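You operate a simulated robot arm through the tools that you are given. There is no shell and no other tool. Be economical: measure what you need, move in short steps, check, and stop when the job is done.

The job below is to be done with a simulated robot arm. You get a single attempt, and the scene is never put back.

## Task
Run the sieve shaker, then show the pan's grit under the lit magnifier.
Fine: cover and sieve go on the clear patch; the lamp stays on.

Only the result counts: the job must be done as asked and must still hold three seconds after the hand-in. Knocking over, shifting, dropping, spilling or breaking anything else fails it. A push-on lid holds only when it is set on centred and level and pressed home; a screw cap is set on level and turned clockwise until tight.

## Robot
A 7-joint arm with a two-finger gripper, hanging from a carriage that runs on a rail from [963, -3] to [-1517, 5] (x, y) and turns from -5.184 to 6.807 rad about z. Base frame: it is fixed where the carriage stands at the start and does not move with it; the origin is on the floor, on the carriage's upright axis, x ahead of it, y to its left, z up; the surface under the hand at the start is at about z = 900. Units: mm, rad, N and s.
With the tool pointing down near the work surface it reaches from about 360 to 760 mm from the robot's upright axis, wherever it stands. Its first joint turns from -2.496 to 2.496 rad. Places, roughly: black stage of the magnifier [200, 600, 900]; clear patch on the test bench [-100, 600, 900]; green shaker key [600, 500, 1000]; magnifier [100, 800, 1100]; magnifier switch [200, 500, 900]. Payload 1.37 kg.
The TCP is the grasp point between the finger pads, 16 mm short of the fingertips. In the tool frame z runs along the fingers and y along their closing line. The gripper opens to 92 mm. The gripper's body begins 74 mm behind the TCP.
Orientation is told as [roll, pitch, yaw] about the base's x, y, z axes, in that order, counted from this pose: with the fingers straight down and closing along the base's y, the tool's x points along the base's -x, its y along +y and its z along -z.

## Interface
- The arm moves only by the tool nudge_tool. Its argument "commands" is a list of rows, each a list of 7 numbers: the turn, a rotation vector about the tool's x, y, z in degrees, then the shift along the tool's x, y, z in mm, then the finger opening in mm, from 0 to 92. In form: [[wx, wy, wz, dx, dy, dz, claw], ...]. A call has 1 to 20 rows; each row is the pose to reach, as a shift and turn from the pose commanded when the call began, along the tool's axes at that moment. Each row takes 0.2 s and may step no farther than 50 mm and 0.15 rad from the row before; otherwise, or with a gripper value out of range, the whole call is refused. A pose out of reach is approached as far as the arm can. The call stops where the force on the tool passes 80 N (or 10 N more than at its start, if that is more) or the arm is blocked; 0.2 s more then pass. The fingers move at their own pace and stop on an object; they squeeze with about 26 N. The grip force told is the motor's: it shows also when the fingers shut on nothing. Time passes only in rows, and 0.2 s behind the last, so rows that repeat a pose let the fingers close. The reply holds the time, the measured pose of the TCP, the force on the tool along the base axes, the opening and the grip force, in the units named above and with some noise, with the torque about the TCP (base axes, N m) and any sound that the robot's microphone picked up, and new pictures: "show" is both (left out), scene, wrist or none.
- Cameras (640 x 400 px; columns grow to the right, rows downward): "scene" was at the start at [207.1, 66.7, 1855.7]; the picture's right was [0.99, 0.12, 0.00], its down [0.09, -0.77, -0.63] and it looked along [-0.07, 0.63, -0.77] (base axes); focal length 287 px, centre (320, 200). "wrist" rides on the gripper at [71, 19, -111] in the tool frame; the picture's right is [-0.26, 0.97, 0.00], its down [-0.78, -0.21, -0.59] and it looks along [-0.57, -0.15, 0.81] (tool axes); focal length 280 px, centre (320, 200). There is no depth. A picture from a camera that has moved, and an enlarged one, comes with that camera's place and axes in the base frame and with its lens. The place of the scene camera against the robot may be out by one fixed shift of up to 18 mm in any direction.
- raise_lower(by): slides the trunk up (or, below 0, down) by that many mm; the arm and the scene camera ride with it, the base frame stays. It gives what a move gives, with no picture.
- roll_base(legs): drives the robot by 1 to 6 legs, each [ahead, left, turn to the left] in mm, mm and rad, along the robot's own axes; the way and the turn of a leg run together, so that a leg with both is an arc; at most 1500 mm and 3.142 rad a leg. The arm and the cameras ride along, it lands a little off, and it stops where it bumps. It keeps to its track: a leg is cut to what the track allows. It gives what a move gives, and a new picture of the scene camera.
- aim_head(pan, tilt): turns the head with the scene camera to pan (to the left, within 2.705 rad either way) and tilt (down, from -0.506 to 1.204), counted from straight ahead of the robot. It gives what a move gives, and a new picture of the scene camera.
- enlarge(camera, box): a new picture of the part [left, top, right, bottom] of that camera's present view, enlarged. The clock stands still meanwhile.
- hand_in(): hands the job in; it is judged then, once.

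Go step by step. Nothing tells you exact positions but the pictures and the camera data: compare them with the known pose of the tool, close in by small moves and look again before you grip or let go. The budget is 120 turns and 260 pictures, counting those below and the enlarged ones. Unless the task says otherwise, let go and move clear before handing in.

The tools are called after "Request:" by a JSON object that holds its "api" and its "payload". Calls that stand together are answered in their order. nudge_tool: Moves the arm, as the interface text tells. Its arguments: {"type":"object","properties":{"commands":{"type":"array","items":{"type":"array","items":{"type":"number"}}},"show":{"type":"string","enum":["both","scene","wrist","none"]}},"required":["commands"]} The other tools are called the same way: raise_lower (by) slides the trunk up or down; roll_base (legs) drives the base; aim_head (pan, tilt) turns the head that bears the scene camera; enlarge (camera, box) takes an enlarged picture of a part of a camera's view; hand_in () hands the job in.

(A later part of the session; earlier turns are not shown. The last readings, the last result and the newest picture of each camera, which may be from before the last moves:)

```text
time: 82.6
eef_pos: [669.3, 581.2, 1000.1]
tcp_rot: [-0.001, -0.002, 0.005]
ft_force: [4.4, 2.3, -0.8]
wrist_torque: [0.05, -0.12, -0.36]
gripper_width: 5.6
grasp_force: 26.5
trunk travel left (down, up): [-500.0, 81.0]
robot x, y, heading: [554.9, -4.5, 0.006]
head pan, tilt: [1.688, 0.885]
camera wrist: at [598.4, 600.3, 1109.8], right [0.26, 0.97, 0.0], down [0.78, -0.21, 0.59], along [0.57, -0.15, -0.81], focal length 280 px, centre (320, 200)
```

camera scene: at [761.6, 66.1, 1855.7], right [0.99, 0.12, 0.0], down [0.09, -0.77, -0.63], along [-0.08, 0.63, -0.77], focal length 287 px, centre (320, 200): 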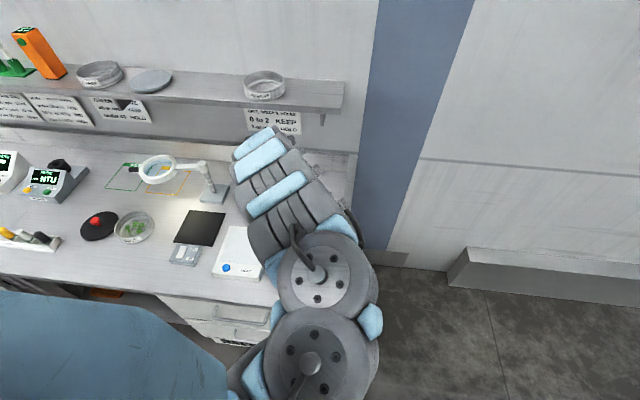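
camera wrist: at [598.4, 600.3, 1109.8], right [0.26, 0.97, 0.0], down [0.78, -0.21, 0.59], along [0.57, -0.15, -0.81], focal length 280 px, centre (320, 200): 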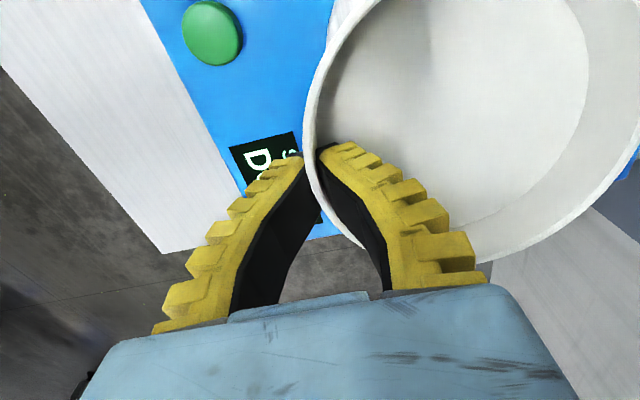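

Gripped on the wall (5.6 mm). I lift slowly, with a small counter-tilt of the hand against the expected sag.

Request:
{"api": "nudge_tool", "payload": {"commands": [[-1, 0, 0, 0, 0, -3, 0], [-2, 0, 0, 0, 0, -7, 0], [-3, 0, 0, 0, 0, -12, 0], [-4, 0, 0, 0, 0, -20, 0], [-5, 0, 0, 0, 0, -30, 0], [-5, 0, 0, 0, 0, -30, 0]]}}

Request:
{"api": "enlarge", "payload": {"camera": "scene", "box": [250, 180, 350, 280]}}

```text
time: 84.0
eef_pos: [668.4, 579.8, 1029.5]
tcp_rot: [0.084, -0.002, 0.003]
ft_force: [0.7, 0.1, -1.2]
wrist_torque: [-0.05, -0.02, 0.03]
gripper_width: 6.1
grasp_force: 25.9
trunk travel left (down, up): [-500.0, 81.0]
robot x, y, heading: [550.4, -3.3, 0.004]
head pan, tilt: [1.688, 0.885]
camera scene: at [761.6, 66.1, 1855.7], right [0.99, 0.12, 0.0], down [0.09, -0.77, -0.63], along [-0.08, 0.63, -0.77], focal length 287 px, centre (320, 200)
camera wrist: at [597.4, 589.3, 1140.6], right [0.26, 0.96, 0.08], down [0.78, -0.26, 0.57], along [0.57, -0.08, -0.82], focal length 280 px, centre (320, 200)
```

scene: 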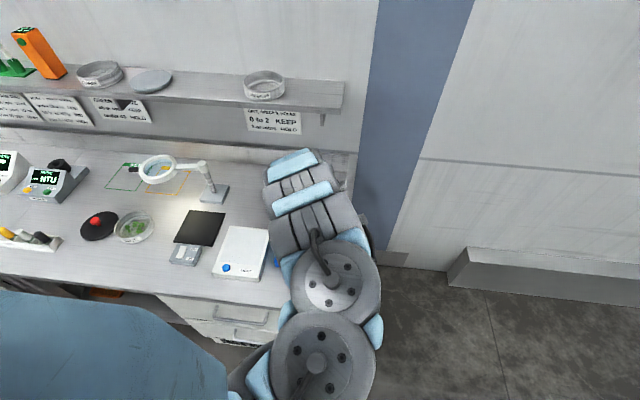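
wrist: 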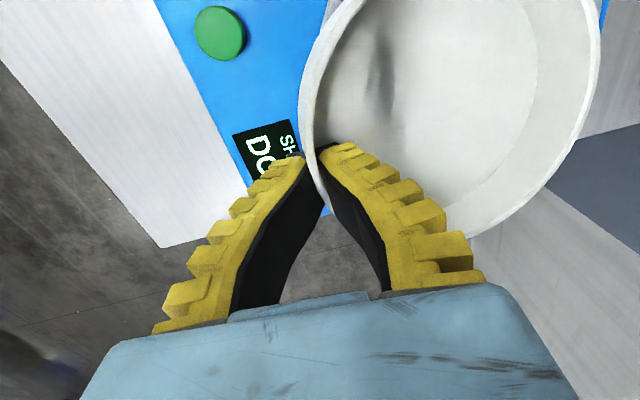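

```text
4.00 times, centred on (300, 230) of scene
camera zoom: at [761.6, 66.1, 1855.7], right [0.99, 0.12, 0.0], down [0.09, -0.77, -0.63], along [-0.08, 0.63, -0.77], focal length 1150 px, centre (400, 80)
```

zoom: 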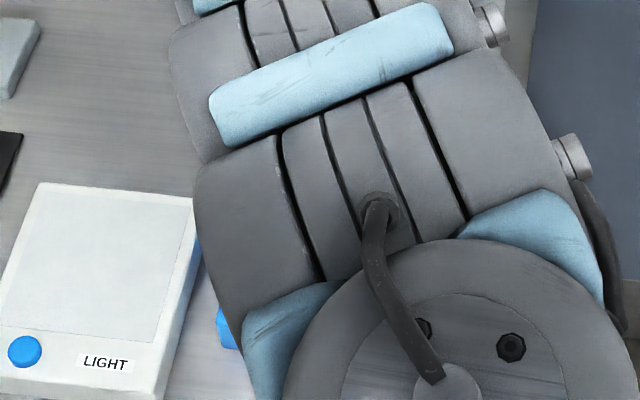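

The pan is lifted with little sag. I check the dark streak on its floor and its level.

Request:
{"api": "enlarge", "payload": {"camera": "wrist", "box": [300, 0, 460, 130]}}

Request:
{"api": "nudge_tool", "payload": {"commands": [[0, 0, 0, 0, 1, -30, 0], [0, 0, 0, 0, 3, -65, 0], [0, 0, 0, 5, 5, -90, 0], [0, 0, 0, 5, 5, -90, 0]], "show": "wrist"}}

```text
3.08 times, centred on (380, 65) of wrist
camera zoom: at [597.4, 589.3, 1140.6], right [0.26, 0.96, 0.08], down [0.78, -0.26, 0.57], along [0.57, -0.08, -0.82], focal length 863 px, centre (135, 615)
```

zoom: 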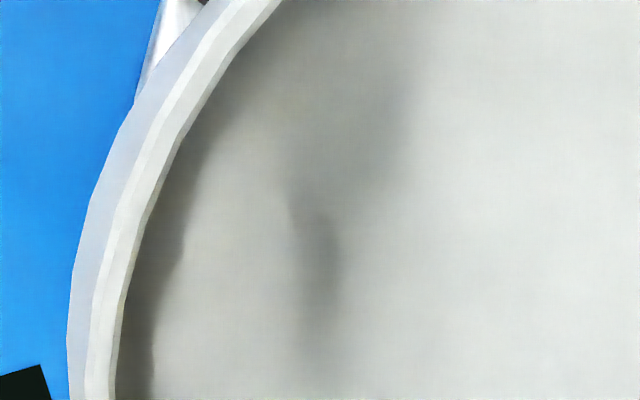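

```text
time: 85.0
eef_pos: [663.8, 607.5, 1099.7]
tcp_rot: [0.084, -0.003, 0.004]
ft_force: [1.0, 0.2, -1.1]
wrist_torque: [-0.06, -0.03, 0.02]
gripper_width: 5.8
grasp_force: 26.0
out of reach, approached as far as the arm can: row 2, 3, 4
trunk travel left (down, up): [-500.0, 81.0]
robot x, y, heading: [557.0, -3.0, 0.003]
head pan, tilt: [1.688, 0.885]
camera wrist: at [592.3, 617.8, 1211.5], right [0.26, 0.96, 0.08], down [0.78, -0.26, 0.57], along [0.57, -0.08, -0.82], focal length 280 px, centre (320, 200)
```

wrist: 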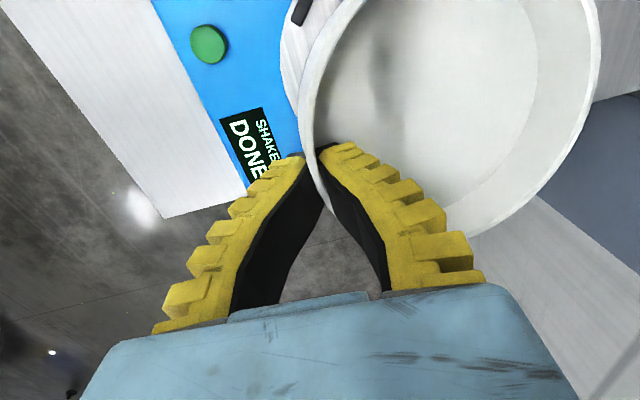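

That is only shading; the pan hangs nearly level. I add a little more counter-tilt, then roll toward the stage.

Request:
{"api": "nudge_tool", "payload": {"commands": [[-1.5, 0, 0, 0, 0, 0, 0], [-3, 0, 0, 0, 0, 0, 0], [-4, 0, 0, 0, 0, 0, 0], [-4, 0, 0, 0, 0, 0, 0]], "show": "none"}}

Request:
{"api": "roll_base", "payload": {"legs": [[-380, 0, 0]]}}

Request:
{"api": "enlarge", "payload": {"camera": "wrist", "box": [0, 0, 640, 400]}}

```text
time: 86.0
eef_pos: [662.8, 621.6, 1094.6]
tcp_rot: [0.154, -0.002, 0.003]
ft_force: [-0.4, 0.7, -0.6]
wrist_torque: [-0.06, -0.02, 0.01]
gripper_width: 6.1
grasp_force: 26.0
out of reach, approached as far as the arm can: row 1, 2, 3, 4
trunk travel left (down, up): [-500.0, 81.0]
robot x, y, heading: [555.2, -2.5, 0.006]
head pan, tilt: [1.688, 0.885]
```

```text
time: 88.4
eef_pos: [292.6, 622.5, 1093.6]
tcp_rot: [0.153, -0.002, 0.006]
ft_force: [-0.8, 0.1, -0.4]
wrist_torque: [-0.05, -0.02, -0.03]
gripper_width: 5.9
grasp_force: 26.1
trunk travel left (down, up): [-500.0, 81.0]
robot x, y, heading: [181.3, -3.2, 0.007]
head pan, tilt: [1.688, 0.885]
camera scene: at [391.5, 67.6, 1855.7], right [0.99, 0.12, 0.0], down [0.1, -0.77, -0.63], along [-0.08, 0.63, -0.77], focal length 287 px, centre (320, 200)
```

scene: 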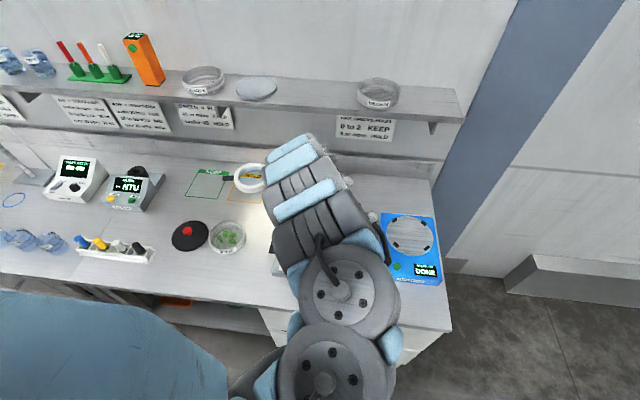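

```text
1.00 times, centred on (320, 200) of wrist (not enlarged: the box is as wide or as high as the picture)
camera zoom: at [221.7, 624.3, 1206.2], right [0.26, 0.96, 0.15], down [0.78, -0.29, 0.55], along [0.57, -0.03, -0.82], focal length 280 px, centre (320, 200)
```

zoom: 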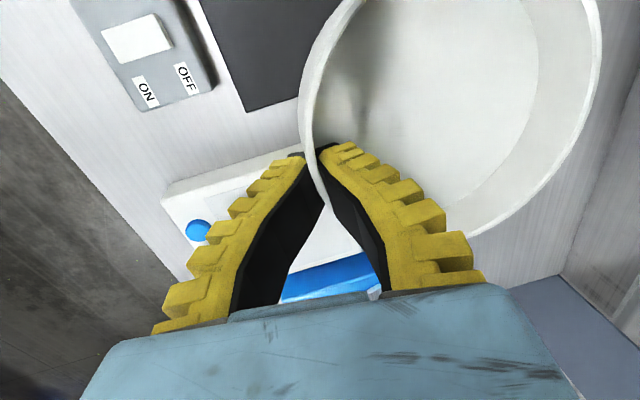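

The shaker plate is clean and empty. I now lower a bit and turn the hand 45° clockwise while moving over the stage, so the grip ends at front-left, away from the switch.

Request:
{"api": "nudge_tool", "payload": {"commands": [[0, 0, 0, 0, -8, 25, 0], [0, 0, 0, 0, -22, 48, 0], [0, -1.1, 7.4, 20, -25, 47, 0], [0, -2.3, 14.8, 40, -25, 47, 0], [0, -3.4, 22.2, 60, -25, 47, 0], [0, -4.6, 29.7, 80, -25, 47, 0], [0, -5.7, 37.1, 100, -25, 47, 0], [0, -6.86, 44.5, 117, -25, 47, 0], [0, -6.86, 44.5, 117, -25, 47, 0]]}}

Request:
{"api": "enlarge", "payload": {"camera": "scene", "box": [180, 150, 340, 290]}}

```text
time: 90.4
eef_pos: [174.9, 604.0, 1042.8]
tcp_rot: [0.152, 0.0, -0.782]
ft_force: [-0.1, 0.2, -0.8]
wrist_torque: [-0.03, 0.03, -0.01]
gripper_width: 6.0
grasp_force: 26.0
trunk travel left (down, up): [-500.0, 81.0]
robot x, y, heading: [187.0, -5.1, 0.008]
head pan, tilt: [1.688, 0.885]
camera scene: at [391.5, 67.6, 1855.7], right [0.99, 0.12, 0.0], down [0.1, -0.77, -0.63], along [-0.08, 0.63, -0.77], focal length 287 px, centre (320, 200)
camera wrist: at [126.7, 655.1, 1155.9], right [0.86, 0.49, 0.15], down [0.34, -0.76, 0.55], along [0.38, -0.42, -0.82], focal length 280 px, centre (320, 200)
```

scene: 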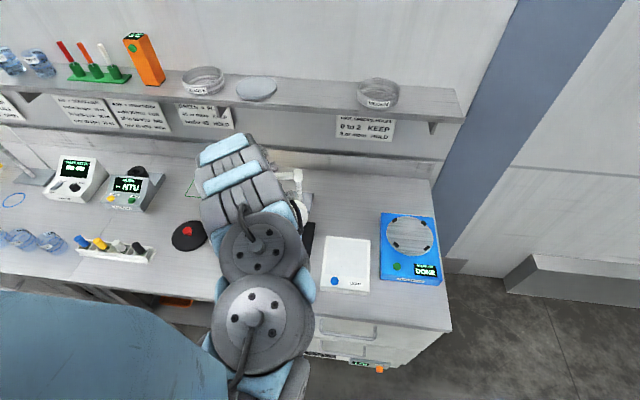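
wrist: 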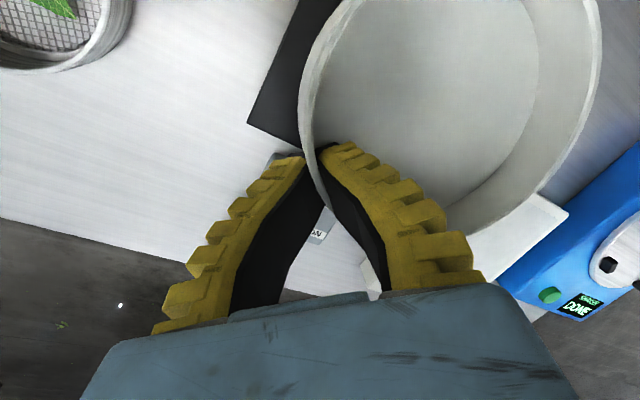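

```text
2.86 times, centred on (260, 220) of scene
camera zoom: at [391.5, 67.6, 1855.7], right [0.99, 0.12, 0.0], down [0.1, -0.77, -0.63], along [-0.08, 0.63, -0.77], focal length 821 px, centre (491, 143)
```

zoom: 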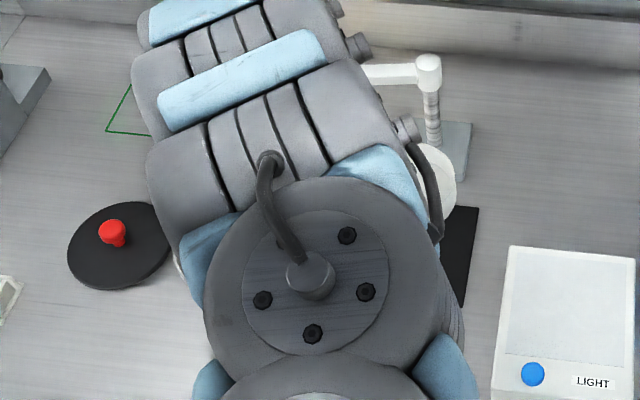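

The pan hangs over the stage as planned. I lower straight down to about z 950.

Request:
{"api": "nudge_tool", "payload": {"commands": [[0, 0, 0, 0, -5, 35, 0], [0, 0, 0, 0, -10, 65, 0], [0, 0, 0, 0, -12.5, 82, 0], [0, 0, 0, 0, -13.6, 89, 0], [0, 0, 0, 0, -13.6, 89, 0]]}}

```text
time: 91.6
eef_pos: [176.6, 604.1, 953.7]
tcp_rot: [0.154, -0.001, -0.78]
ft_force: [-0.2, -0.5, -0.5]
wrist_torque: [-0.07, -0.01, 0.01]
gripper_width: 5.9
grasp_force: 25.9
trunk travel left (down, up): [-500.0, 81.0]
robot x, y, heading: [184.9, -0.7, 0.009]
head pan, tilt: [1.688, 0.885]
camera scene: at [391.5, 67.6, 1855.7], right [0.99, 0.12, 0.0], down [0.1, -0.77, -0.63], along [-0.08, 0.63, -0.77], focal length 287 px, centre (320, 200)
camera wrist: at [127.0, 656.3, 1064.8], right [0.86, 0.49, 0.15], down [0.34, -0.76, 0.55], along [0.38, -0.42, -0.82], focal length 280 px, centre (320, 200)
```

scene: 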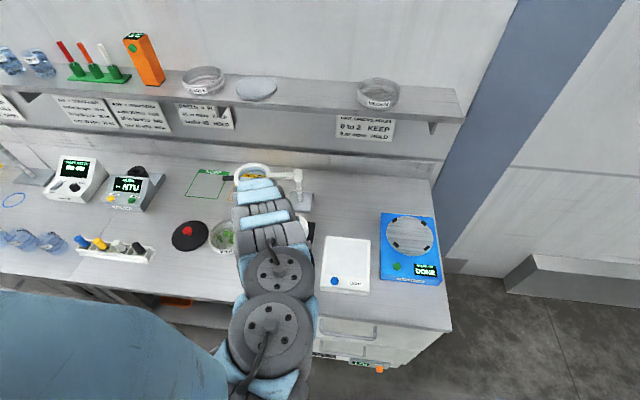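
wrist: 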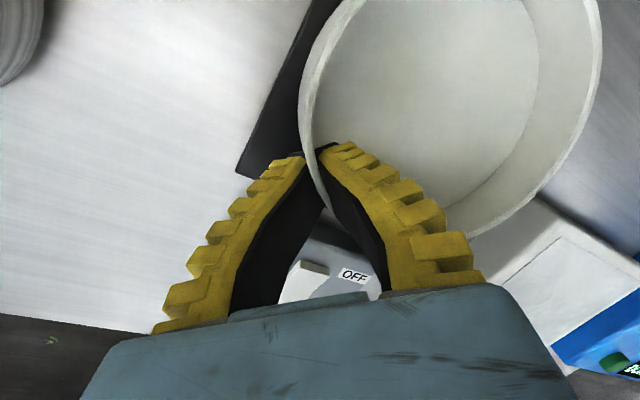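

Still no contact. Small steps down now.

Request:
{"api": "nudge_tool", "payload": {"commands": [[0, 0, 0, 0, -0.5, 4, 0], [0, 0, 0, 0, -1.1, 7, 0], [0, 0, 0, 0, -1.5, 10, 0], [0, 0, 0, 0, -1.8, 12, 0]], "show": "wrist"}}

```text
time: 92.6
eef_pos: [175.0, 603.9, 940.7]
tcp_rot: [0.154, -0.002, -0.782]
ft_force: [-0.5, 0.1, 0.3]
wrist_torque: [0.03, -0.02, 0.01]
gripper_width: 6.1
grasp_force: 25.7
trunk travel left (down, up): [-500.0, 81.0]
robot x, y, heading: [185.7, -1.8, 0.01]
head pan, tilt: [1.688, 0.885]
camera wrist: at [127.4, 656.0, 1053.5], right [0.86, 0.49, 0.15], down [0.34, -0.76, 0.55], along [0.38, -0.42, -0.82], focal length 280 px, centre (320, 200)
```

wrist: 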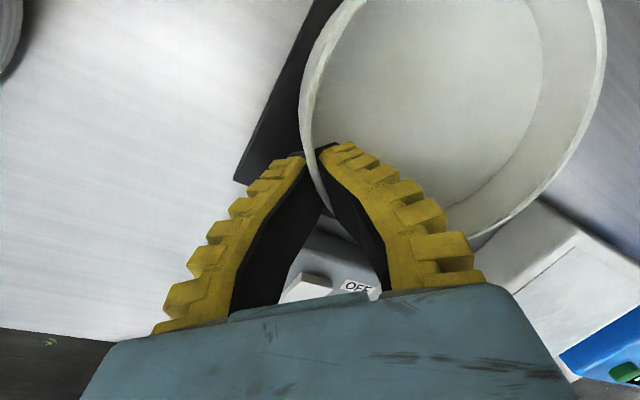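

The far edge begins to touch. I continue gently.

Request:
{"api": "nudge_tool", "payload": {"commands": [[0, 0, 0, 0, -0.3, 2, 0], [0, 0, 0, 0, -0.6, 4, 0], [0, 0, 0, 0, -0.8, 5, 0]], "show": "wrist"}}

```text
time: 93.4
eef_pos: [175.5, 604.5, 937.8]
tcp_rot: [0.153, -0.002, -0.779]
ft_force: [-1.1, 0.4, 2.9]
wrist_torque: [0.22, 0.14, 0.05]
gripper_width: 6.0
grasp_force: 25.7
trunk travel left (down, up): [-500.0, 81.0]
robot x, y, heading: [184.3, -2.4, 0.007]
head pan, tilt: [1.688, 0.885]
camera wrist: at [127.0, 656.6, 1049.3], right [0.86, 0.49, 0.15], down [0.34, -0.76, 0.55], along [0.39, -0.42, -0.82], focal length 280 px, centre (320, 200)
```

wrist: 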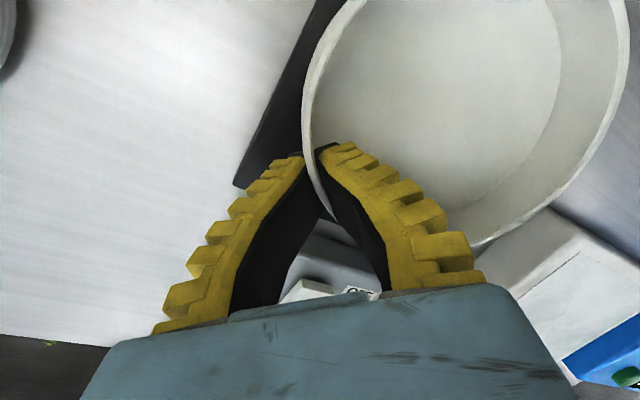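

It is pivoting toward level; a few more mm until it bears firmly.

Request:
{"api": "nudge_tool", "payload": {"commands": [[0, 0, 0, 0, -0.3, 2, 0], [0, 0, 0, 0, -0.5, 3.5, 0]], "show": "wrist"}}

```text
time: 94.0
eef_pos: [173.8, 604.4, 935.1]
tcp_rot: [0.153, 0.0, -0.781]
ft_force: [-0.4, 2.0, 4.9]
wrist_torque: [0.22, 0.19, 0.0]
gripper_width: 6.2
grasp_force: 25.6
trunk travel left (down, up): [-500.0, 81.0]
robot x, y, heading: [187.5, -0.4, 0.007]
head pan, tilt: [1.688, 0.885]
camera wrist: at [126.5, 656.7, 1046.3], right [0.86, 0.49, 0.15], down [0.34, -0.76, 0.55], along [0.38, -0.42, -0.82], focal length 280 px, centre (320, 200)
```

wrist: 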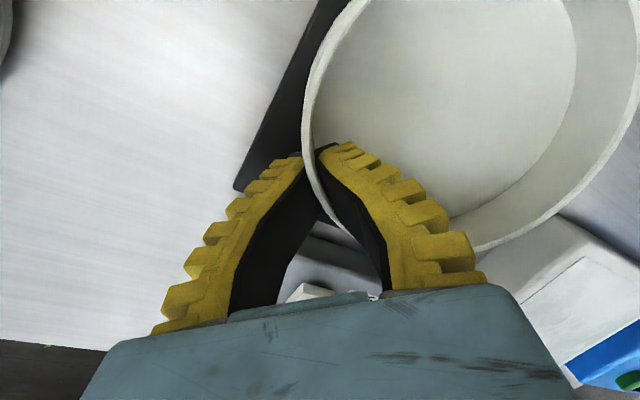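

Force is building slowly. Two more small steps.

Request:
{"api": "nudge_tool", "payload": {"commands": [[0, 0, 0, 0, -0.3, 2, 0], [0, 0, 0, 0, -0.4, 3, 0]], "show": "wrist"}}

Request:
{"api": "enlarge", "payload": {"camera": "scene", "box": [220, 160, 340, 260]}}

```text
time: 94.6
eef_pos: [176.4, 606.3, 931.7]
tcp_rot: [0.156, -0.001, -0.781]
ft_force: [-0.9, -0.2, 7.8]
wrist_torque: [0.21, 0.22, -0.04]
gripper_width: 6.1
grasp_force: 26.4
trunk travel left (down, up): [-500.0, 81.0]
robot x, y, heading: [183.1, -0.1, 0.006]
head pan, tilt: [1.688, 0.885]
camera wrist: at [127.5, 657.4, 1043.5], right [0.86, 0.49, 0.15], down [0.34, -0.76, 0.55], along [0.38, -0.42, -0.82], focal length 280 px, centre (320, 200)
```

wrist: 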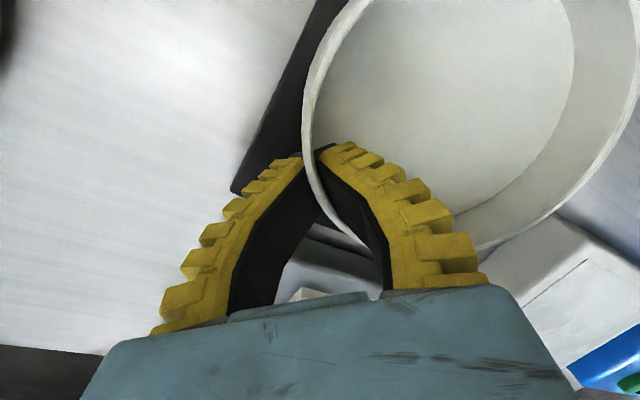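

```text
4.00 times, centred on (280, 210) of scene
camera zoom: at [391.4, 67.8, 1855.8], right [0.99, 0.12, 0.0], down [0.1, -0.77, -0.63], along [-0.08, 0.63, -0.77], focal length 1150 px, centre (480, 160)
```

zoom: 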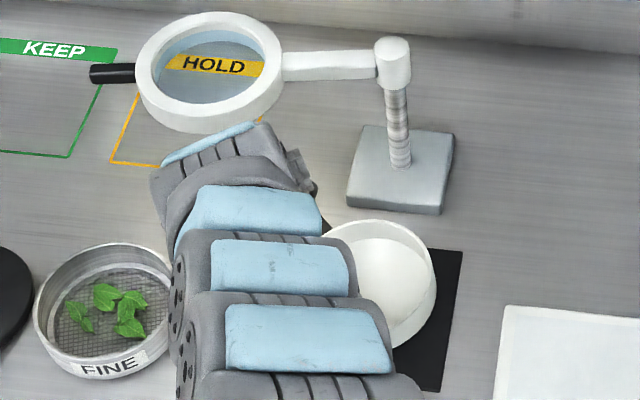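

The pan is seated (force up, no more pivoting). I ease off, open and rise straight up.

Request:
{"api": "nudge_tool", "payload": {"commands": [[0, 0, 0, 0, 0.3, -2, 8], [0, 0, 0, 0, 0.5, -3, 14], [0, 0, 0, 0, 0.5, -3, 28], [0, 0, 0, 0, 0.5, -3, 28], [0, 0, 0, 0, 2, -15, 28], [0, 0, 0, 0, 6, -40, 28], [0, 0, 0, 0, 12, -80, 40], [0, 0, 0, 0, 18, -115, 40], [0, 0, 0, 0, 18, -115, 40]]}}

Request:
{"api": "enlarge", "payload": {"camera": "wrist", "box": [200, 0, 600, 250]}}

Request:
{"api": "enlarge", "payload": {"camera": "scene", "box": [220, 160, 340, 260]}}

```text
time: 96.6
eef_pos: [177.3, 605.6, 1046.3]
tcp_rot: [0.154, 0.0, -0.782]
ft_force: [-0.9, 0.3, -0.2]
wrist_torque: [0.01, 0.02, -0.03]
gripper_width: 43.4
grasp_force: 2.4
trunk travel left (down, up): [-500.0, 81.0]
robot x, y, heading: [184.2, -0.8, 0.01]
head pan, tilt: [1.688, 0.885]
camera scene: at [391.5, 67.6, 1855.7], right [0.99, 0.12, 0.0], down [0.1, -0.77, -0.63], along [-0.08, 0.63, -0.77], focal length 287 px, centre (320, 200)
camera wrist: at [127.2, 657.0, 1158.8], right [0.86, 0.49, 0.15], down [0.34, -0.76, 0.55], along [0.38, -0.42, -0.82], focal length 280 px, centre (320, 200)
```

scene: 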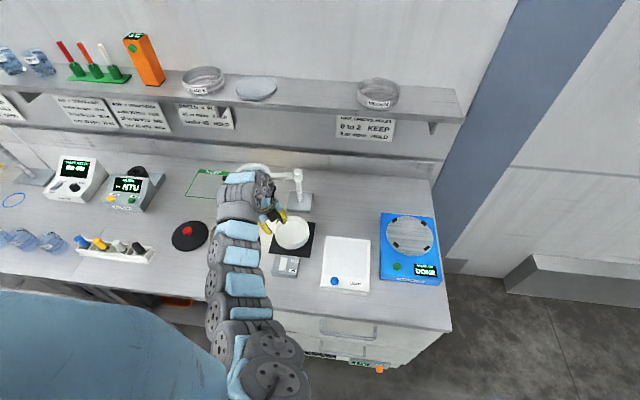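
wrist: 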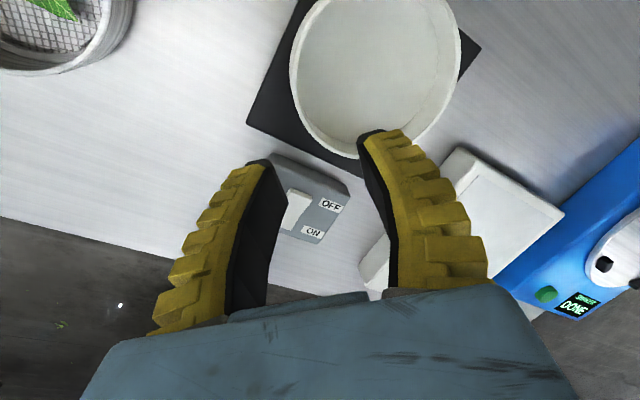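

```text
1.60 times, centred on (400, 125) of wrist
camera zoom: at [127.2, 657.0, 1158.8], right [0.86, 0.49, 0.15], down [0.34, -0.76, 0.55], along [0.38, -0.42, -0.82], focal length 449 px, centre (192, 320)
```

zoom: 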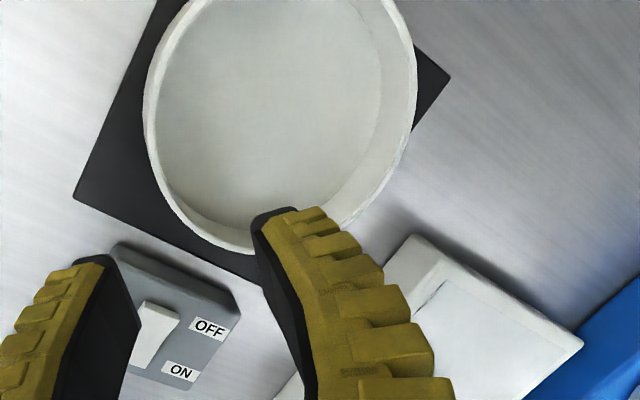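

```text
4.00 times, centred on (280, 210) of scene
camera zoom: at [391.5, 67.6, 1855.7], right [0.99, 0.12, 0.0], down [0.1, -0.77, -0.63], along [-0.08, 0.63, -0.77], focal length 1150 px, centre (480, 160)
```

zoom: 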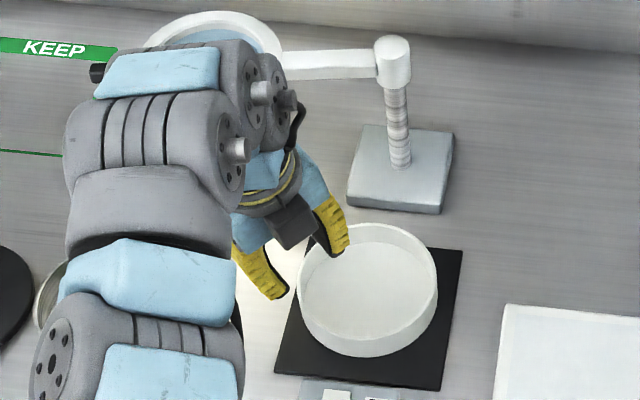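

The pan stands level on the black stage, near (215, 646). The magnifier pivots on its post at about (215, 822) with the lens 175 mm out, so swinging it about 80° puts it right over the pan. First I raise and level the hand.

Request:
{"api": "nudge_tool", "payload": {"commands": [[3, 0, 0, 0, 3, -25, 40], [6, 0, 0, 0, 6, -50, 40], [8.8, 0, 0, 0, 8, -70, 40], [8.8, 0, 0, 0, 8, -70, 40]], "show": "none"}}

Request:
{"api": "roll_base", "payload": {"legs": [[-215, 0, 0]]}}

```text
time: 97.6
eef_pos: [174.5, 602.7, 1118.2]
tcp_rot: [-0.002, -0.002, -0.781]
ft_force: [0.2, -0.2, 0.0]
wrist_torque: [0.0, -0.01, 0.0]
gripper_width: 43.1
grasp_force: 2.3
trunk travel left (down, up): [-500.0, 81.0]
robot x, y, heading: [185.3, -0.2, 0.001]
head pan, tilt: [1.688, 0.885]
```

```text
time: 99.2
eef_pos: [-31.2, 603.1, 1117.4]
tcp_rot: [0.0, -0.001, -0.786]
ft_force: [0.7, -0.4, -0.2]
wrist_torque: [-0.02, 0.0, -0.01]
gripper_width: 43.2
grasp_force: 1.9
trunk travel left (down, up): [-500.0, 81.0]
robot x, y, heading: [-24.5, 0.0, 0.0]
head pan, tilt: [1.688, 0.885]
camera scene: at [183.8, 67.3, 1855.7], right [0.99, 0.12, 0.0], down [0.09, -0.77, -0.63], along [-0.07, 0.63, -0.77], focal length 287 px, centre (320, 200)
```

scene: 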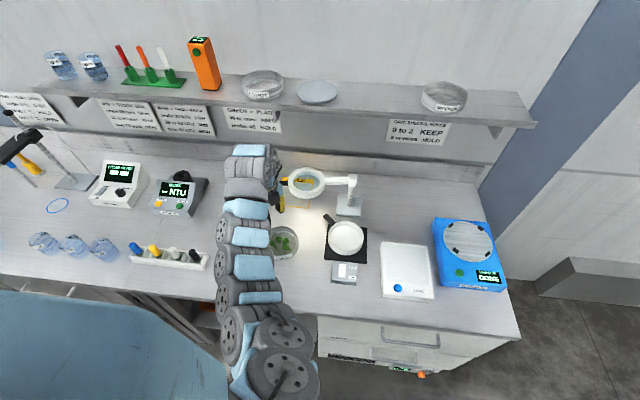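

The pan sits centred on the stage with its handle clear. I turn the hand back to yaw 0 in front of the magnifier's black handle.

Request:
{"api": "nudge_tool", "payload": {"commands": [[0, 0, -8, 4, -4, -3, 45], [0, 0, -16, 8, -8, -6, 45], [0, 0, -24, 12, -12, -9, 45], [0, 0, -32, 16, -16, -12, 45], [0, 0, -40, 18, -18, -12, 45], [0, 0, -45, 18, -18, -12, 45], [0, 0, -45, 18, -18, -12, 45]]}}

Request:
{"api": "enlarge", "payload": {"camera": "scene", "box": [240, 140, 400, 270]}}

```text
time: 100.8
eef_pos: [-55.3, 603.0, 1128.8]
tcp_rot: [0.0, -0.001, 0.001]
ft_force: [-0.1, 0.2, 0.8]
wrist_torque: [-0.01, -0.01, 0.0]
gripper_width: 48.4
grasp_force: 2.2
trunk travel left (down, up): [-500.0, 81.0]
robot x, y, heading: [-21.0, 0.8, -0.002]
head pan, tilt: [1.688, 0.885]
camera scene: at [183.8, 67.3, 1855.7], right [0.99, 0.12, 0.0], down [0.09, -0.77, -0.63], along [-0.07, 0.63, -0.77], focal length 287 px, centre (320, 200)
camera wrist: at [-126.5, 622.2, 1239.7], right [0.26, 0.97, 0.0], down [0.78, -0.21, 0.59], along [0.57, -0.15, -0.81], focal length 280 px, centre (320, 200)
```

scene: 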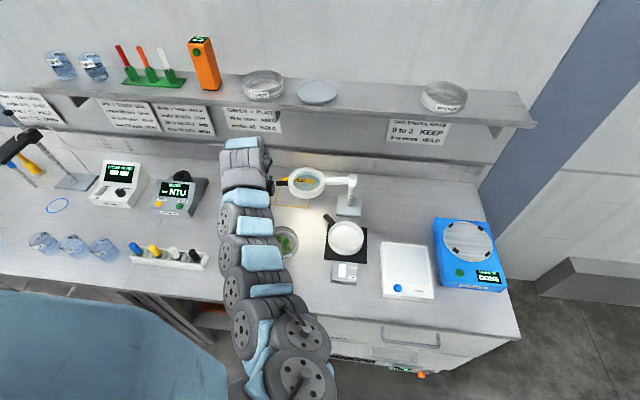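
wrist: 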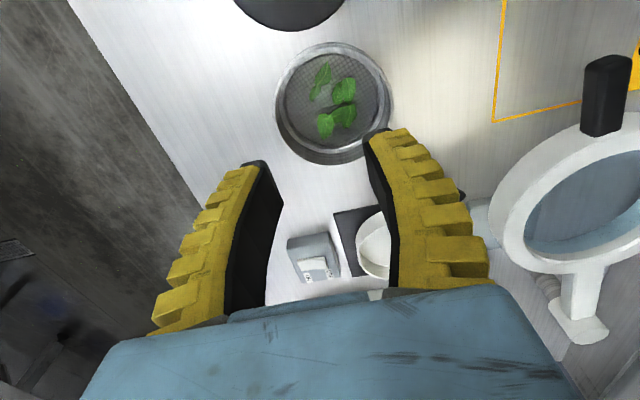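

```text
3.08 times, centred on (320, 205) of scene
camera zoom: at [183.8, 67.3, 1855.7], right [0.99, 0.12, 0.0], down [0.09, -0.77, -0.63], along [-0.07, 0.63, -0.77], focal length 884 px, centre (320, 185)
```

zoom: 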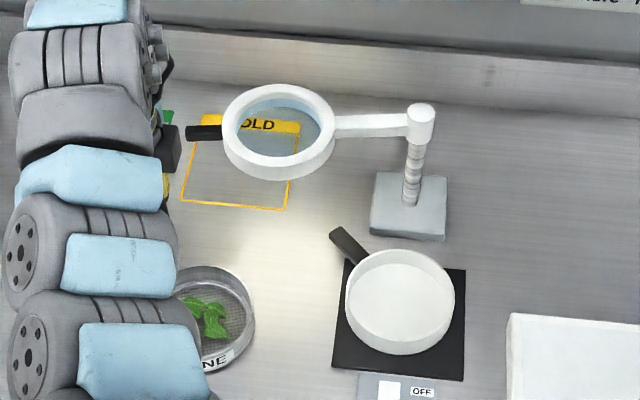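

The black handle of the lens is at about (−33, 779, 1065), the post at (228, 828). I move the open fingers toward a spot above the handle and see how far the arm reaches.

Request:
{"api": "nudge_tool", "payload": {"commands": [[0, 0, 0, -5, 43, 0, 45], [0, 0, 0, -10, 86, 0, 45], [0, 0, 0, -15, 129, 5, 45], [0, 0, 0, -18, 160, 12, 45], [0, 0, 0, -18, 176, 16, 45], [0, 0, 0, -18, 176, 16, 45]]}}

Request:
{"api": "enlarge", "payload": {"camera": "wrist", "box": [200, 0, 520, 250]}}

```text
time: 102.2
eef_pos: [-37.8, 704.7, 1129.5]
tcp_rot: [0.0, -0.001, 0.001]
ft_force: [0.7, 0.7, 0.8]
wrist_torque: [-0.01, -0.01, 0.01]
gripper_width: 47.9
grasp_force: 2.3
out of reach, approached as far as the arm can: row 3, 4, 5, 6
trunk travel left (down, up): [-500.0, 81.0]
robot x, y, heading: [-23.7, 3.4, 0.003]
head pan, tilt: [1.688, 0.885]
camera scene: at [183.8, 67.3, 1855.7], right [0.99, 0.12, 0.0], down [0.09, -0.77, -0.63], along [-0.08, 0.63, -0.77], focal length 287 px, centre (320, 200)
camera wrist: at [-108.2, 723.5, 1239.3], right [0.26, 0.97, 0.0], down [0.78, -0.21, 0.59], along [0.57, -0.15, -0.81], focal length 280 px, centre (320, 200)
```

scene: 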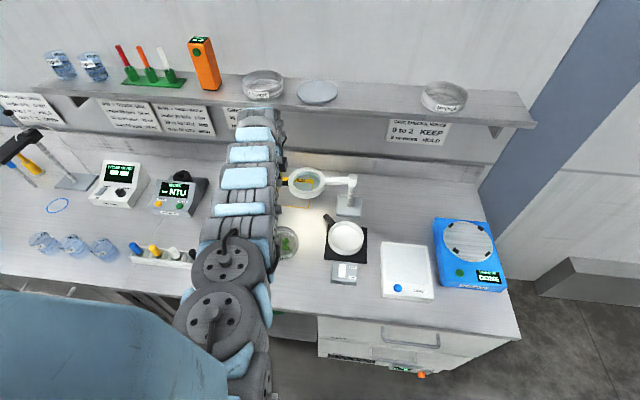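
wrist: 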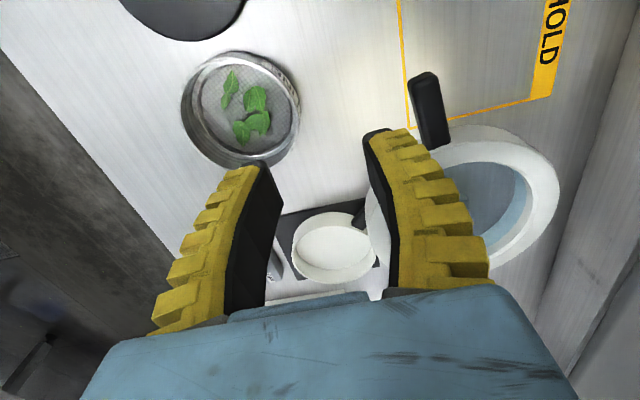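

```text
1.60 times, centred on (360, 125) of wrist
camera zoom: at [-108.2, 723.5, 1239.3], right [0.26, 0.97, 0.0], down [0.78, -0.21, 0.59], along [0.57, -0.15, -0.81], focal length 449 px, centre (256, 320)
```

zoom: 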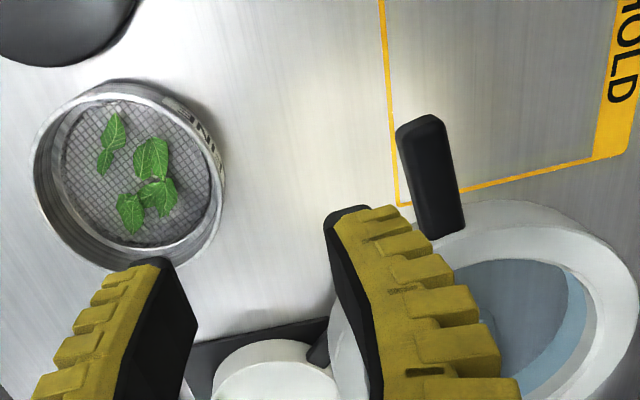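

The reach shrinks with height, so I raise the trunk fully to gain reach at handle level.

Request:
{"api": "raise_lower", "payload": {"by": 80}}

Request:
{"api": "nudge_tool", "payload": {"commands": [[0, 0, 0, 0, 0, 40, 45], [0, 0, 0, 0, 10, 80, 45], [0, 0, 0, 0, 40, 85, 45], [0, 0, 0, 0, 66, 95, 45], [0, 0, 0, 0, 66, 95, 45]]}}

```text
time: 103.4
eef_pos: [-37.3, 704.5, 1209.7]
tcp_rot: [0.0, -0.002, 0.0]
ft_force: [0.9, 0.2, 0.6]
wrist_torque: [0.0, -0.01, 0.0]
gripper_width: 48.0
grasp_force: 2.3
trunk travel left (down, up): [-580.0, 1.0]
robot x, y, heading: [-25.2, 1.6, 0.003]
head pan, tilt: [1.688, 0.885]
```

```text
time: 104.6
eef_pos: [-16.5, 690.1, 1148.8]
tcp_rot: [0.0, -0.001, -0.001]
ft_force: [-0.8, -0.6, -0.9]
wrist_torque: [-0.01, 0.04, 0.0]
gripper_width: 47.9
grasp_force: 2.7
out of reach, approached as far as the arm can: row 1, 2, 3, 4, 5
trunk travel left (down, up): [-580.0, 1.0]
robot x, y, heading: [-17.9, -2.0, 0.007]
head pan, tilt: [1.688, 0.885]
camera scene: at [183.8, 67.3, 1935.7], right [0.99, 0.12, 0.0], down [0.09, -0.77, -0.63], along [-0.07, 0.63, -0.77], focal length 287 px, centre (320, 200)
camera wrist: at [-87.5, 708.1, 1259.0], right [0.26, 0.97, 0.0], down [0.78, -0.21, 0.59], along [0.57, -0.15, -0.81], focal length 280 px, centre (320, 200)
```

scene: 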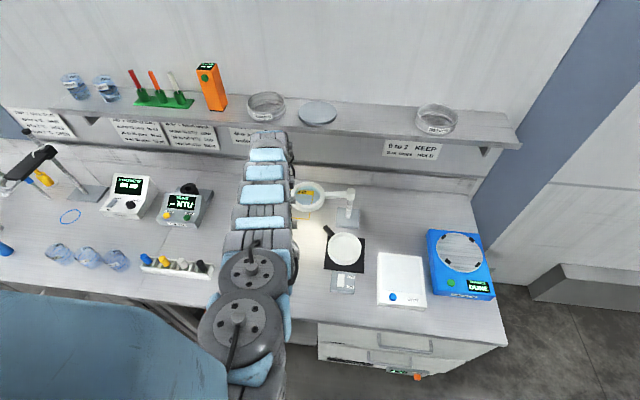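
wrist: 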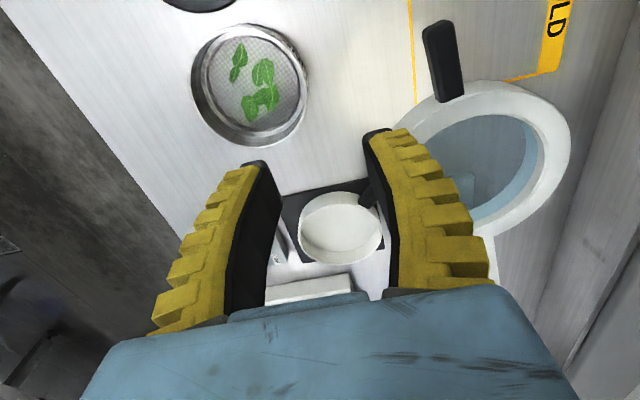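

The trunk should go lower instead (the shoulder sits above the wrist). I retract the hand and raise it, then lower the trunk in stages.

Request:
{"api": "nudge_tool", "payload": {"commands": [[0, 0, 0, 15, -35, -20, 45], [0, 0, 0, 20, -70, -45, 45], [0, 0, 0, 20, -80, -80, 45], [0, 0, 0, 20, -80, -110, 45], [0, 0, 0, 20, -80, -110, 45]], "show": "none"}}

```text
time: 105.8
eef_pos: [-39.5, 607.8, 1264.1]
tcp_rot: [-0.001, -0.003, 0.0]
ft_force: [0.1, -0.5, 1.0]
wrist_torque: [0.0, -0.01, -0.02]
gripper_width: 48.3
grasp_force: 1.4
trunk travel left (down, up): [-580.0, 1.0]
robot x, y, heading: [-20.9, 1.6, 0.004]
head pan, tilt: [1.688, 0.885]
```

Request:
{"api": "raise_lower", "payload": {"by": -150}}

Request:
{"api": "nudge_tool", "payload": {"commands": [[0, 0, 0, 0, 0, -40, 45], [0, 0, 0, 0, 0, -80, 45], [0, 0, 0, 0, 0, -110, 45], [0, 0, 0, 0, 0, -110, 45]], "show": "none"}}

```text
time: 107.5
eef_pos: [-40.4, 607.8, 1112.0]
tcp_rot: [0.0, -0.003, 0.0]
ft_force: [1.0, -0.6, 1.1]
wrist_torque: [0.0, 0.02, 0.01]
gripper_width: 48.3
grasp_force: 2.4
trunk travel left (down, up): [-430.0, 151.0]
robot x, y, heading: [-23.9, -2.2, 0.002]
head pan, tilt: [1.688, 0.885]
```

```text
time: 108.5
eef_pos: [-41.5, 615.4, 1212.0]
tcp_rot: [-0.001, -0.003, 0.003]
ft_force: [-0.3, -1.0, 0.0]
wrist_torque: [-0.01, -0.04, 0.03]
gripper_width: 47.8
grasp_force: 2.2
out of reach, approached as far as the arm can: row 2, 3, 4
trunk travel left (down, up): [-430.0, 151.0]
robot x, y, heading: [-25.9, 1.2, 0.006]
head pan, tilt: [1.688, 0.885]
```

Request:
{"api": "raise_lower", "payload": {"by": -90}}

Request:
{"api": "nudge_tool", "payload": {"commands": [[-4, 0, 0, 0, 15, 0, 45], [-8, 0, 0, 0, 30, 0, 45], [-12, 0, 0, 0, 45, 0, 45], [-16, 0, 0, 0, 60, 0, 45], [-20, 0, 0, 0, 75, 0, 45], [-20, 0, 0, 0, 110, 0, 45], [-20, 0, 0, 0, 140, 0, 45], [-20, 0, 0, 0, 140, 0, 45]]}}

```text
time: 109.8
eef_pos: [-40.1, 615.0, 1122.0]
tcp_rot: [0.0, -0.002, 0.0]
ft_force: [-0.4, -0.5, 0.6]
wrist_torque: [0.02, 0.02, -0.01]
gripper_width: 48.0
grasp_force: 2.2
trunk travel left (down, up): [-340.0, 241.0]
robot x, y, heading: [-25.3, -0.4, -0.001]
head pan, tilt: [1.688, 0.885]
```

```text
time: 111.6
eef_pos: [-39.3, 755.6, 1123.0]
tcp_rot: [0.348, 0.0, -0.001]
ft_force: [-0.4, -0.2, 0.2]
wrist_torque: [-0.01, -0.01, -0.02]
gripper_width: 47.8
grasp_force: 2.3
out of reach, approached as far as the arm can: row 1
trunk travel left (down, up): [-340.0, 241.0]
robot x, y, heading: [-20.4, 2.1, 0.005]
head pan, tilt: [1.688, 0.885]
camera scene: at [183.8, 67.5, 1695.7], right [0.99, 0.12, 0.0], down [0.09, -0.77, -0.63], along [-0.08, 0.63, -0.77], focal length 287 px, centre (320, 200)
camera wrist: at [-110.5, 735.9, 1233.7], right [0.26, 0.91, 0.33], down [0.78, -0.4, 0.48], along [0.57, 0.13, -0.81], focal length 280 px, centre (320, 200)
```

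scene: 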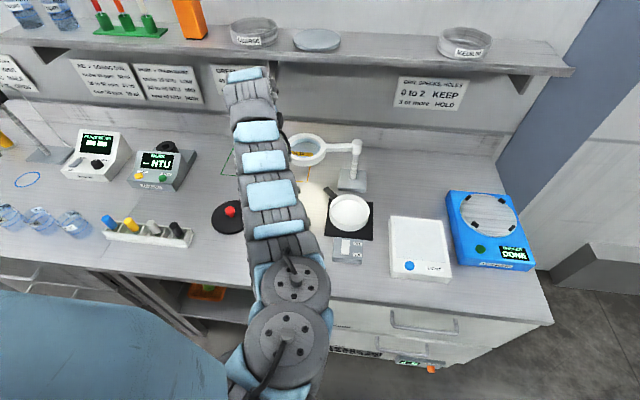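
wrist: 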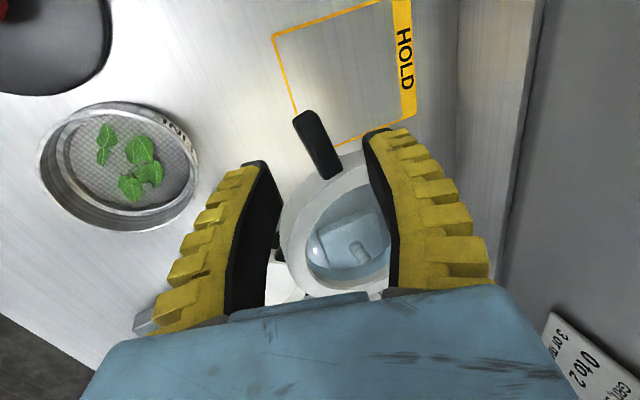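

With the trunk lower and the hand tilted 20°, the handle (−34, 773, 1065) lies right between the open fingers. I slide down astride it.

Request:
{"api": "nudge_tool", "payload": {"commands": [[0, 0, 0, -1, -1, 20, 45], [0, 0, 0, -1, -2, 40, 45], [0, 0, 0, -1, -3, 55, 45], [0, 0, 0, -1, -3, 61, 45], [0, 0, 0, -1, -3, 61, 45]]}}

Request:
{"api": "enlarge", "payload": {"camera": "wrist", "box": [200, 80, 440, 300]}}

```text
time: 112.8
eef_pos: [-39.4, 774.5, 1063.3]
tcp_rot: [0.35, -0.002, 0.001]
ft_force: [0.0, -0.2, 0.7]
wrist_torque: [0.0, 0.0, 0.0]
gripper_width: 48.1
grasp_force: 1.9
trunk travel left (down, up): [-340.0, 241.0]
robot x, y, heading: [-21.9, -1.2, 0.002]
head pan, tilt: [1.688, 0.885]
camera scene: at [183.8, 67.3, 1695.7], right [0.99, 0.12, 0.0], down [0.09, -0.77, -0.63], along [-0.07, 0.63, -0.77], focal length 287 px, centre (320, 200)
camera wrist: at [-109.2, 754.2, 1174.1], right [0.26, 0.91, 0.33], down [0.78, -0.4, 0.48], along [0.57, 0.13, -0.81], focal length 280 px, centre (320, 200)
```

scene: 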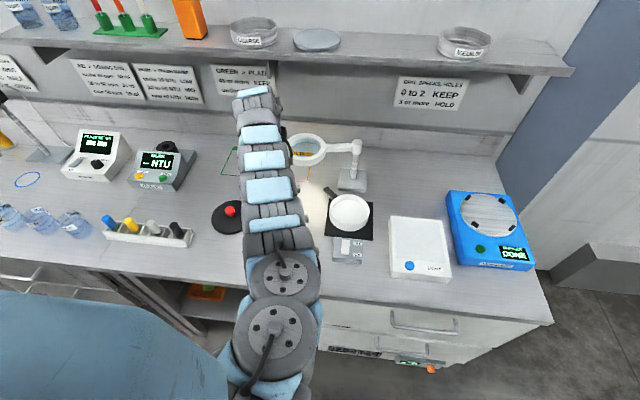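
wrist: 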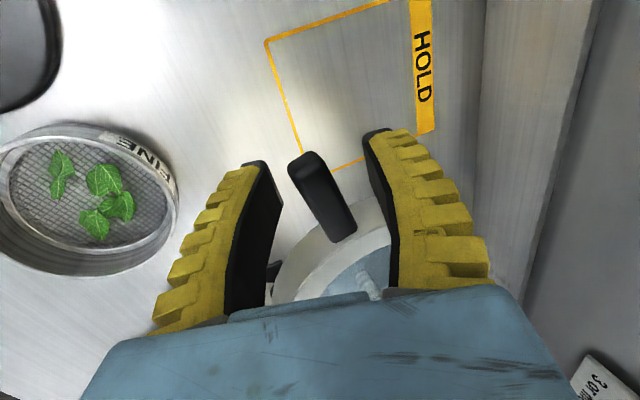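

```text
1.82 times, centred on (320, 190) of wrist
camera zoom: at [-109.2, 754.2, 1174.1], right [0.26, 0.91, 0.33], down [0.78, -0.4, 0.48], along [0.57, 0.13, -0.81], focal length 510 px, centre (320, 218)
```

zoom: 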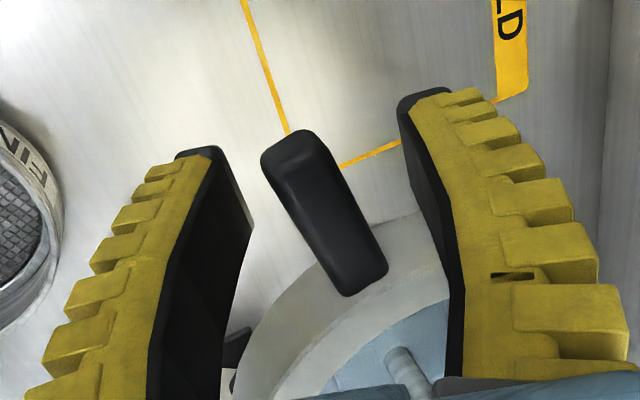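

The handle lies between the fingers. I narrow the fork and carry it around the post's arc, turning the hand along, first 20°.

Request:
{"api": "nudge_tool", "payload": {"commands": [[0, 0, 0, 0, 0, 0, 26], [0, 0, 0, 0, 0, 0, 26], [0, 1.7, -4.7, -4.9, -21.1, -7.6, 26], [0, 3.4, -9.4, -11.6, -41.5, -15.1, 26], [0, 5.1, -14.1, -20.3, -61.5, -22.3, 26], [0, 6.8, -18.8, -30.7, -80.6, -29.2, 26], [0, 6.8, -18.8, -30.7, -80.6, -29.2, 26]]}}

```text
time: 114.4
eef_pos: [-7.0, 686.2, 1063.3]
tcp_rot: [0.347, -0.002, 0.347]
ft_force: [0.6, 0.2, -0.2]
wrist_torque: [0.0, 0.03, 0.0]
gripper_width: 30.0
grasp_force: 3.0
trunk travel left (down, up): [-340.0, 241.0]
robot x, y, heading: [-26.5, 0.0, 0.004]
head pan, tilt: [1.688, 0.885]
camera scene: at [183.9, 67.3, 1695.8], right [0.99, 0.12, 0.0], down [0.09, -0.77, -0.63], along [-0.07, 0.63, -0.77], focal length 287 px, centre (320, 200)
camera wrist: at [-67.1, 644.3, 1173.3], right [-0.06, 0.94, 0.33], down [0.87, -0.11, 0.48], along [0.49, 0.32, -0.81], focal length 280 px, centre (320, 200)
```

scene: 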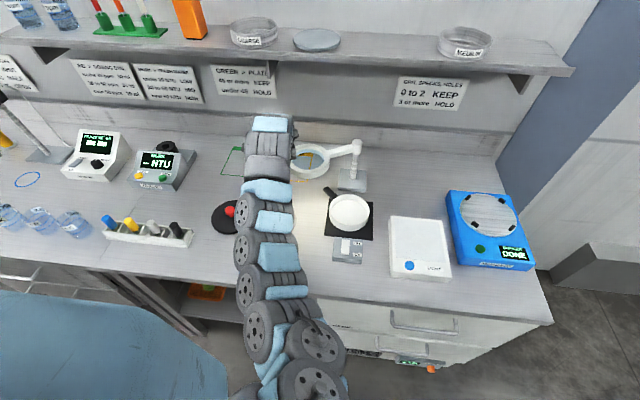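
wrist: 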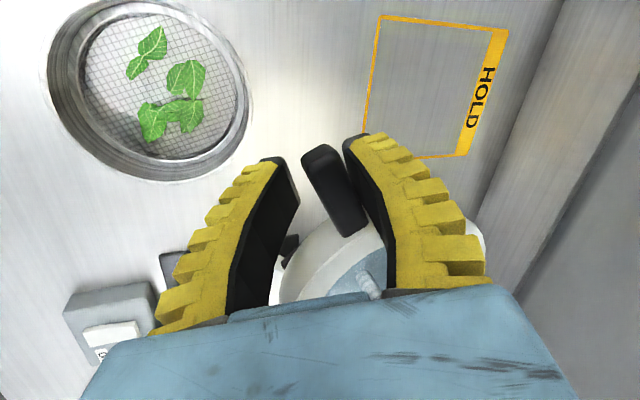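

The lens follows smoothly. In the rotating frame the same rows continue the arc; I do another 30°.

Request:
{"api": "nudge_tool", "payload": {"commands": [[0, 1.7, -4.7, -4.9, -21.1, -7.6, 26], [0, 3.4, -9.4, -11.6, -41.5, -15.1, 26], [0, 5.1, -14.1, -20.3, -61.5, -22.3, 26], [0, 6.8, -18.8, -30.7, -80.6, -29.2, 26], [0, 8.5, -23.5, -42.9, -98.8, -35.8, 26], [0, 10.2, -28.2, -56.7, -115.9, -42.0, 26], [0, 10.2, -28.2, -56.7, -115.9, -42.0, 26]]}}

```text
time: 116.0
eef_pos: [82.3, 608.8, 1036.4]
tcp_rot: [0.347, 0.0, 0.872]
ft_force: [-9.8, -12.3, 2.4]
wrist_torque: [0.58, -0.42, 0.24]
gripper_width: 31.0
grasp_force: 3.0
out of reach, approached as far as the arm can: row 5, 6, 7
trunk travel left (down, up): [-340.0, 241.0]
robot x, y, heading: [-24.1, 2.2, 0.004]
head pan, tilt: [1.688, 0.885]
camera scene: at [183.0, 66.6, 1695.3], right [0.99, 0.12, 0.0], down [0.09, -0.77, -0.63], along [-0.08, 0.63, -0.78], focal length 287 px, centre (320, 200)
camera wrist: at [51.9, 542.6, 1147.6], right [-0.53, 0.78, 0.33], down [0.81, 0.34, 0.48], along [0.27, 0.52, -0.81], focal length 280 px, centre (320, 200)
```

scene: 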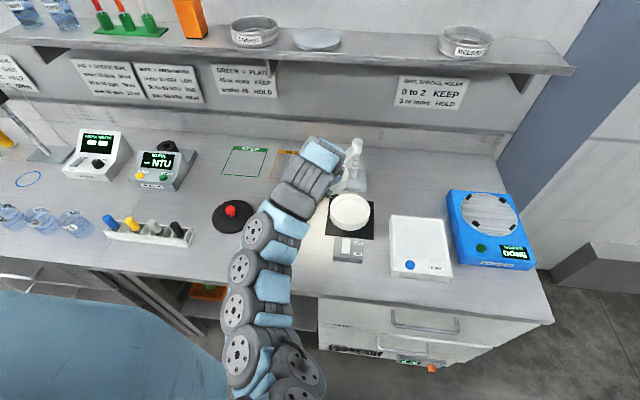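
wrist: 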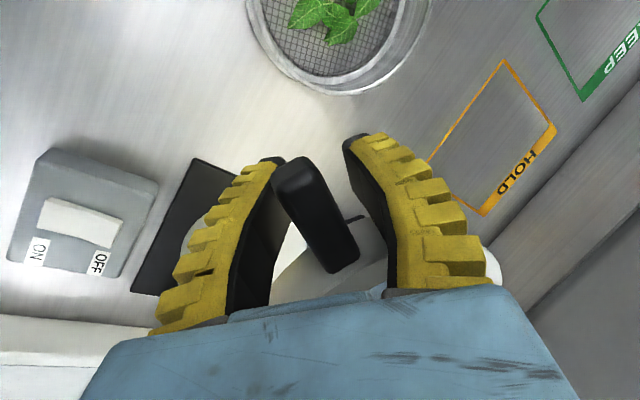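

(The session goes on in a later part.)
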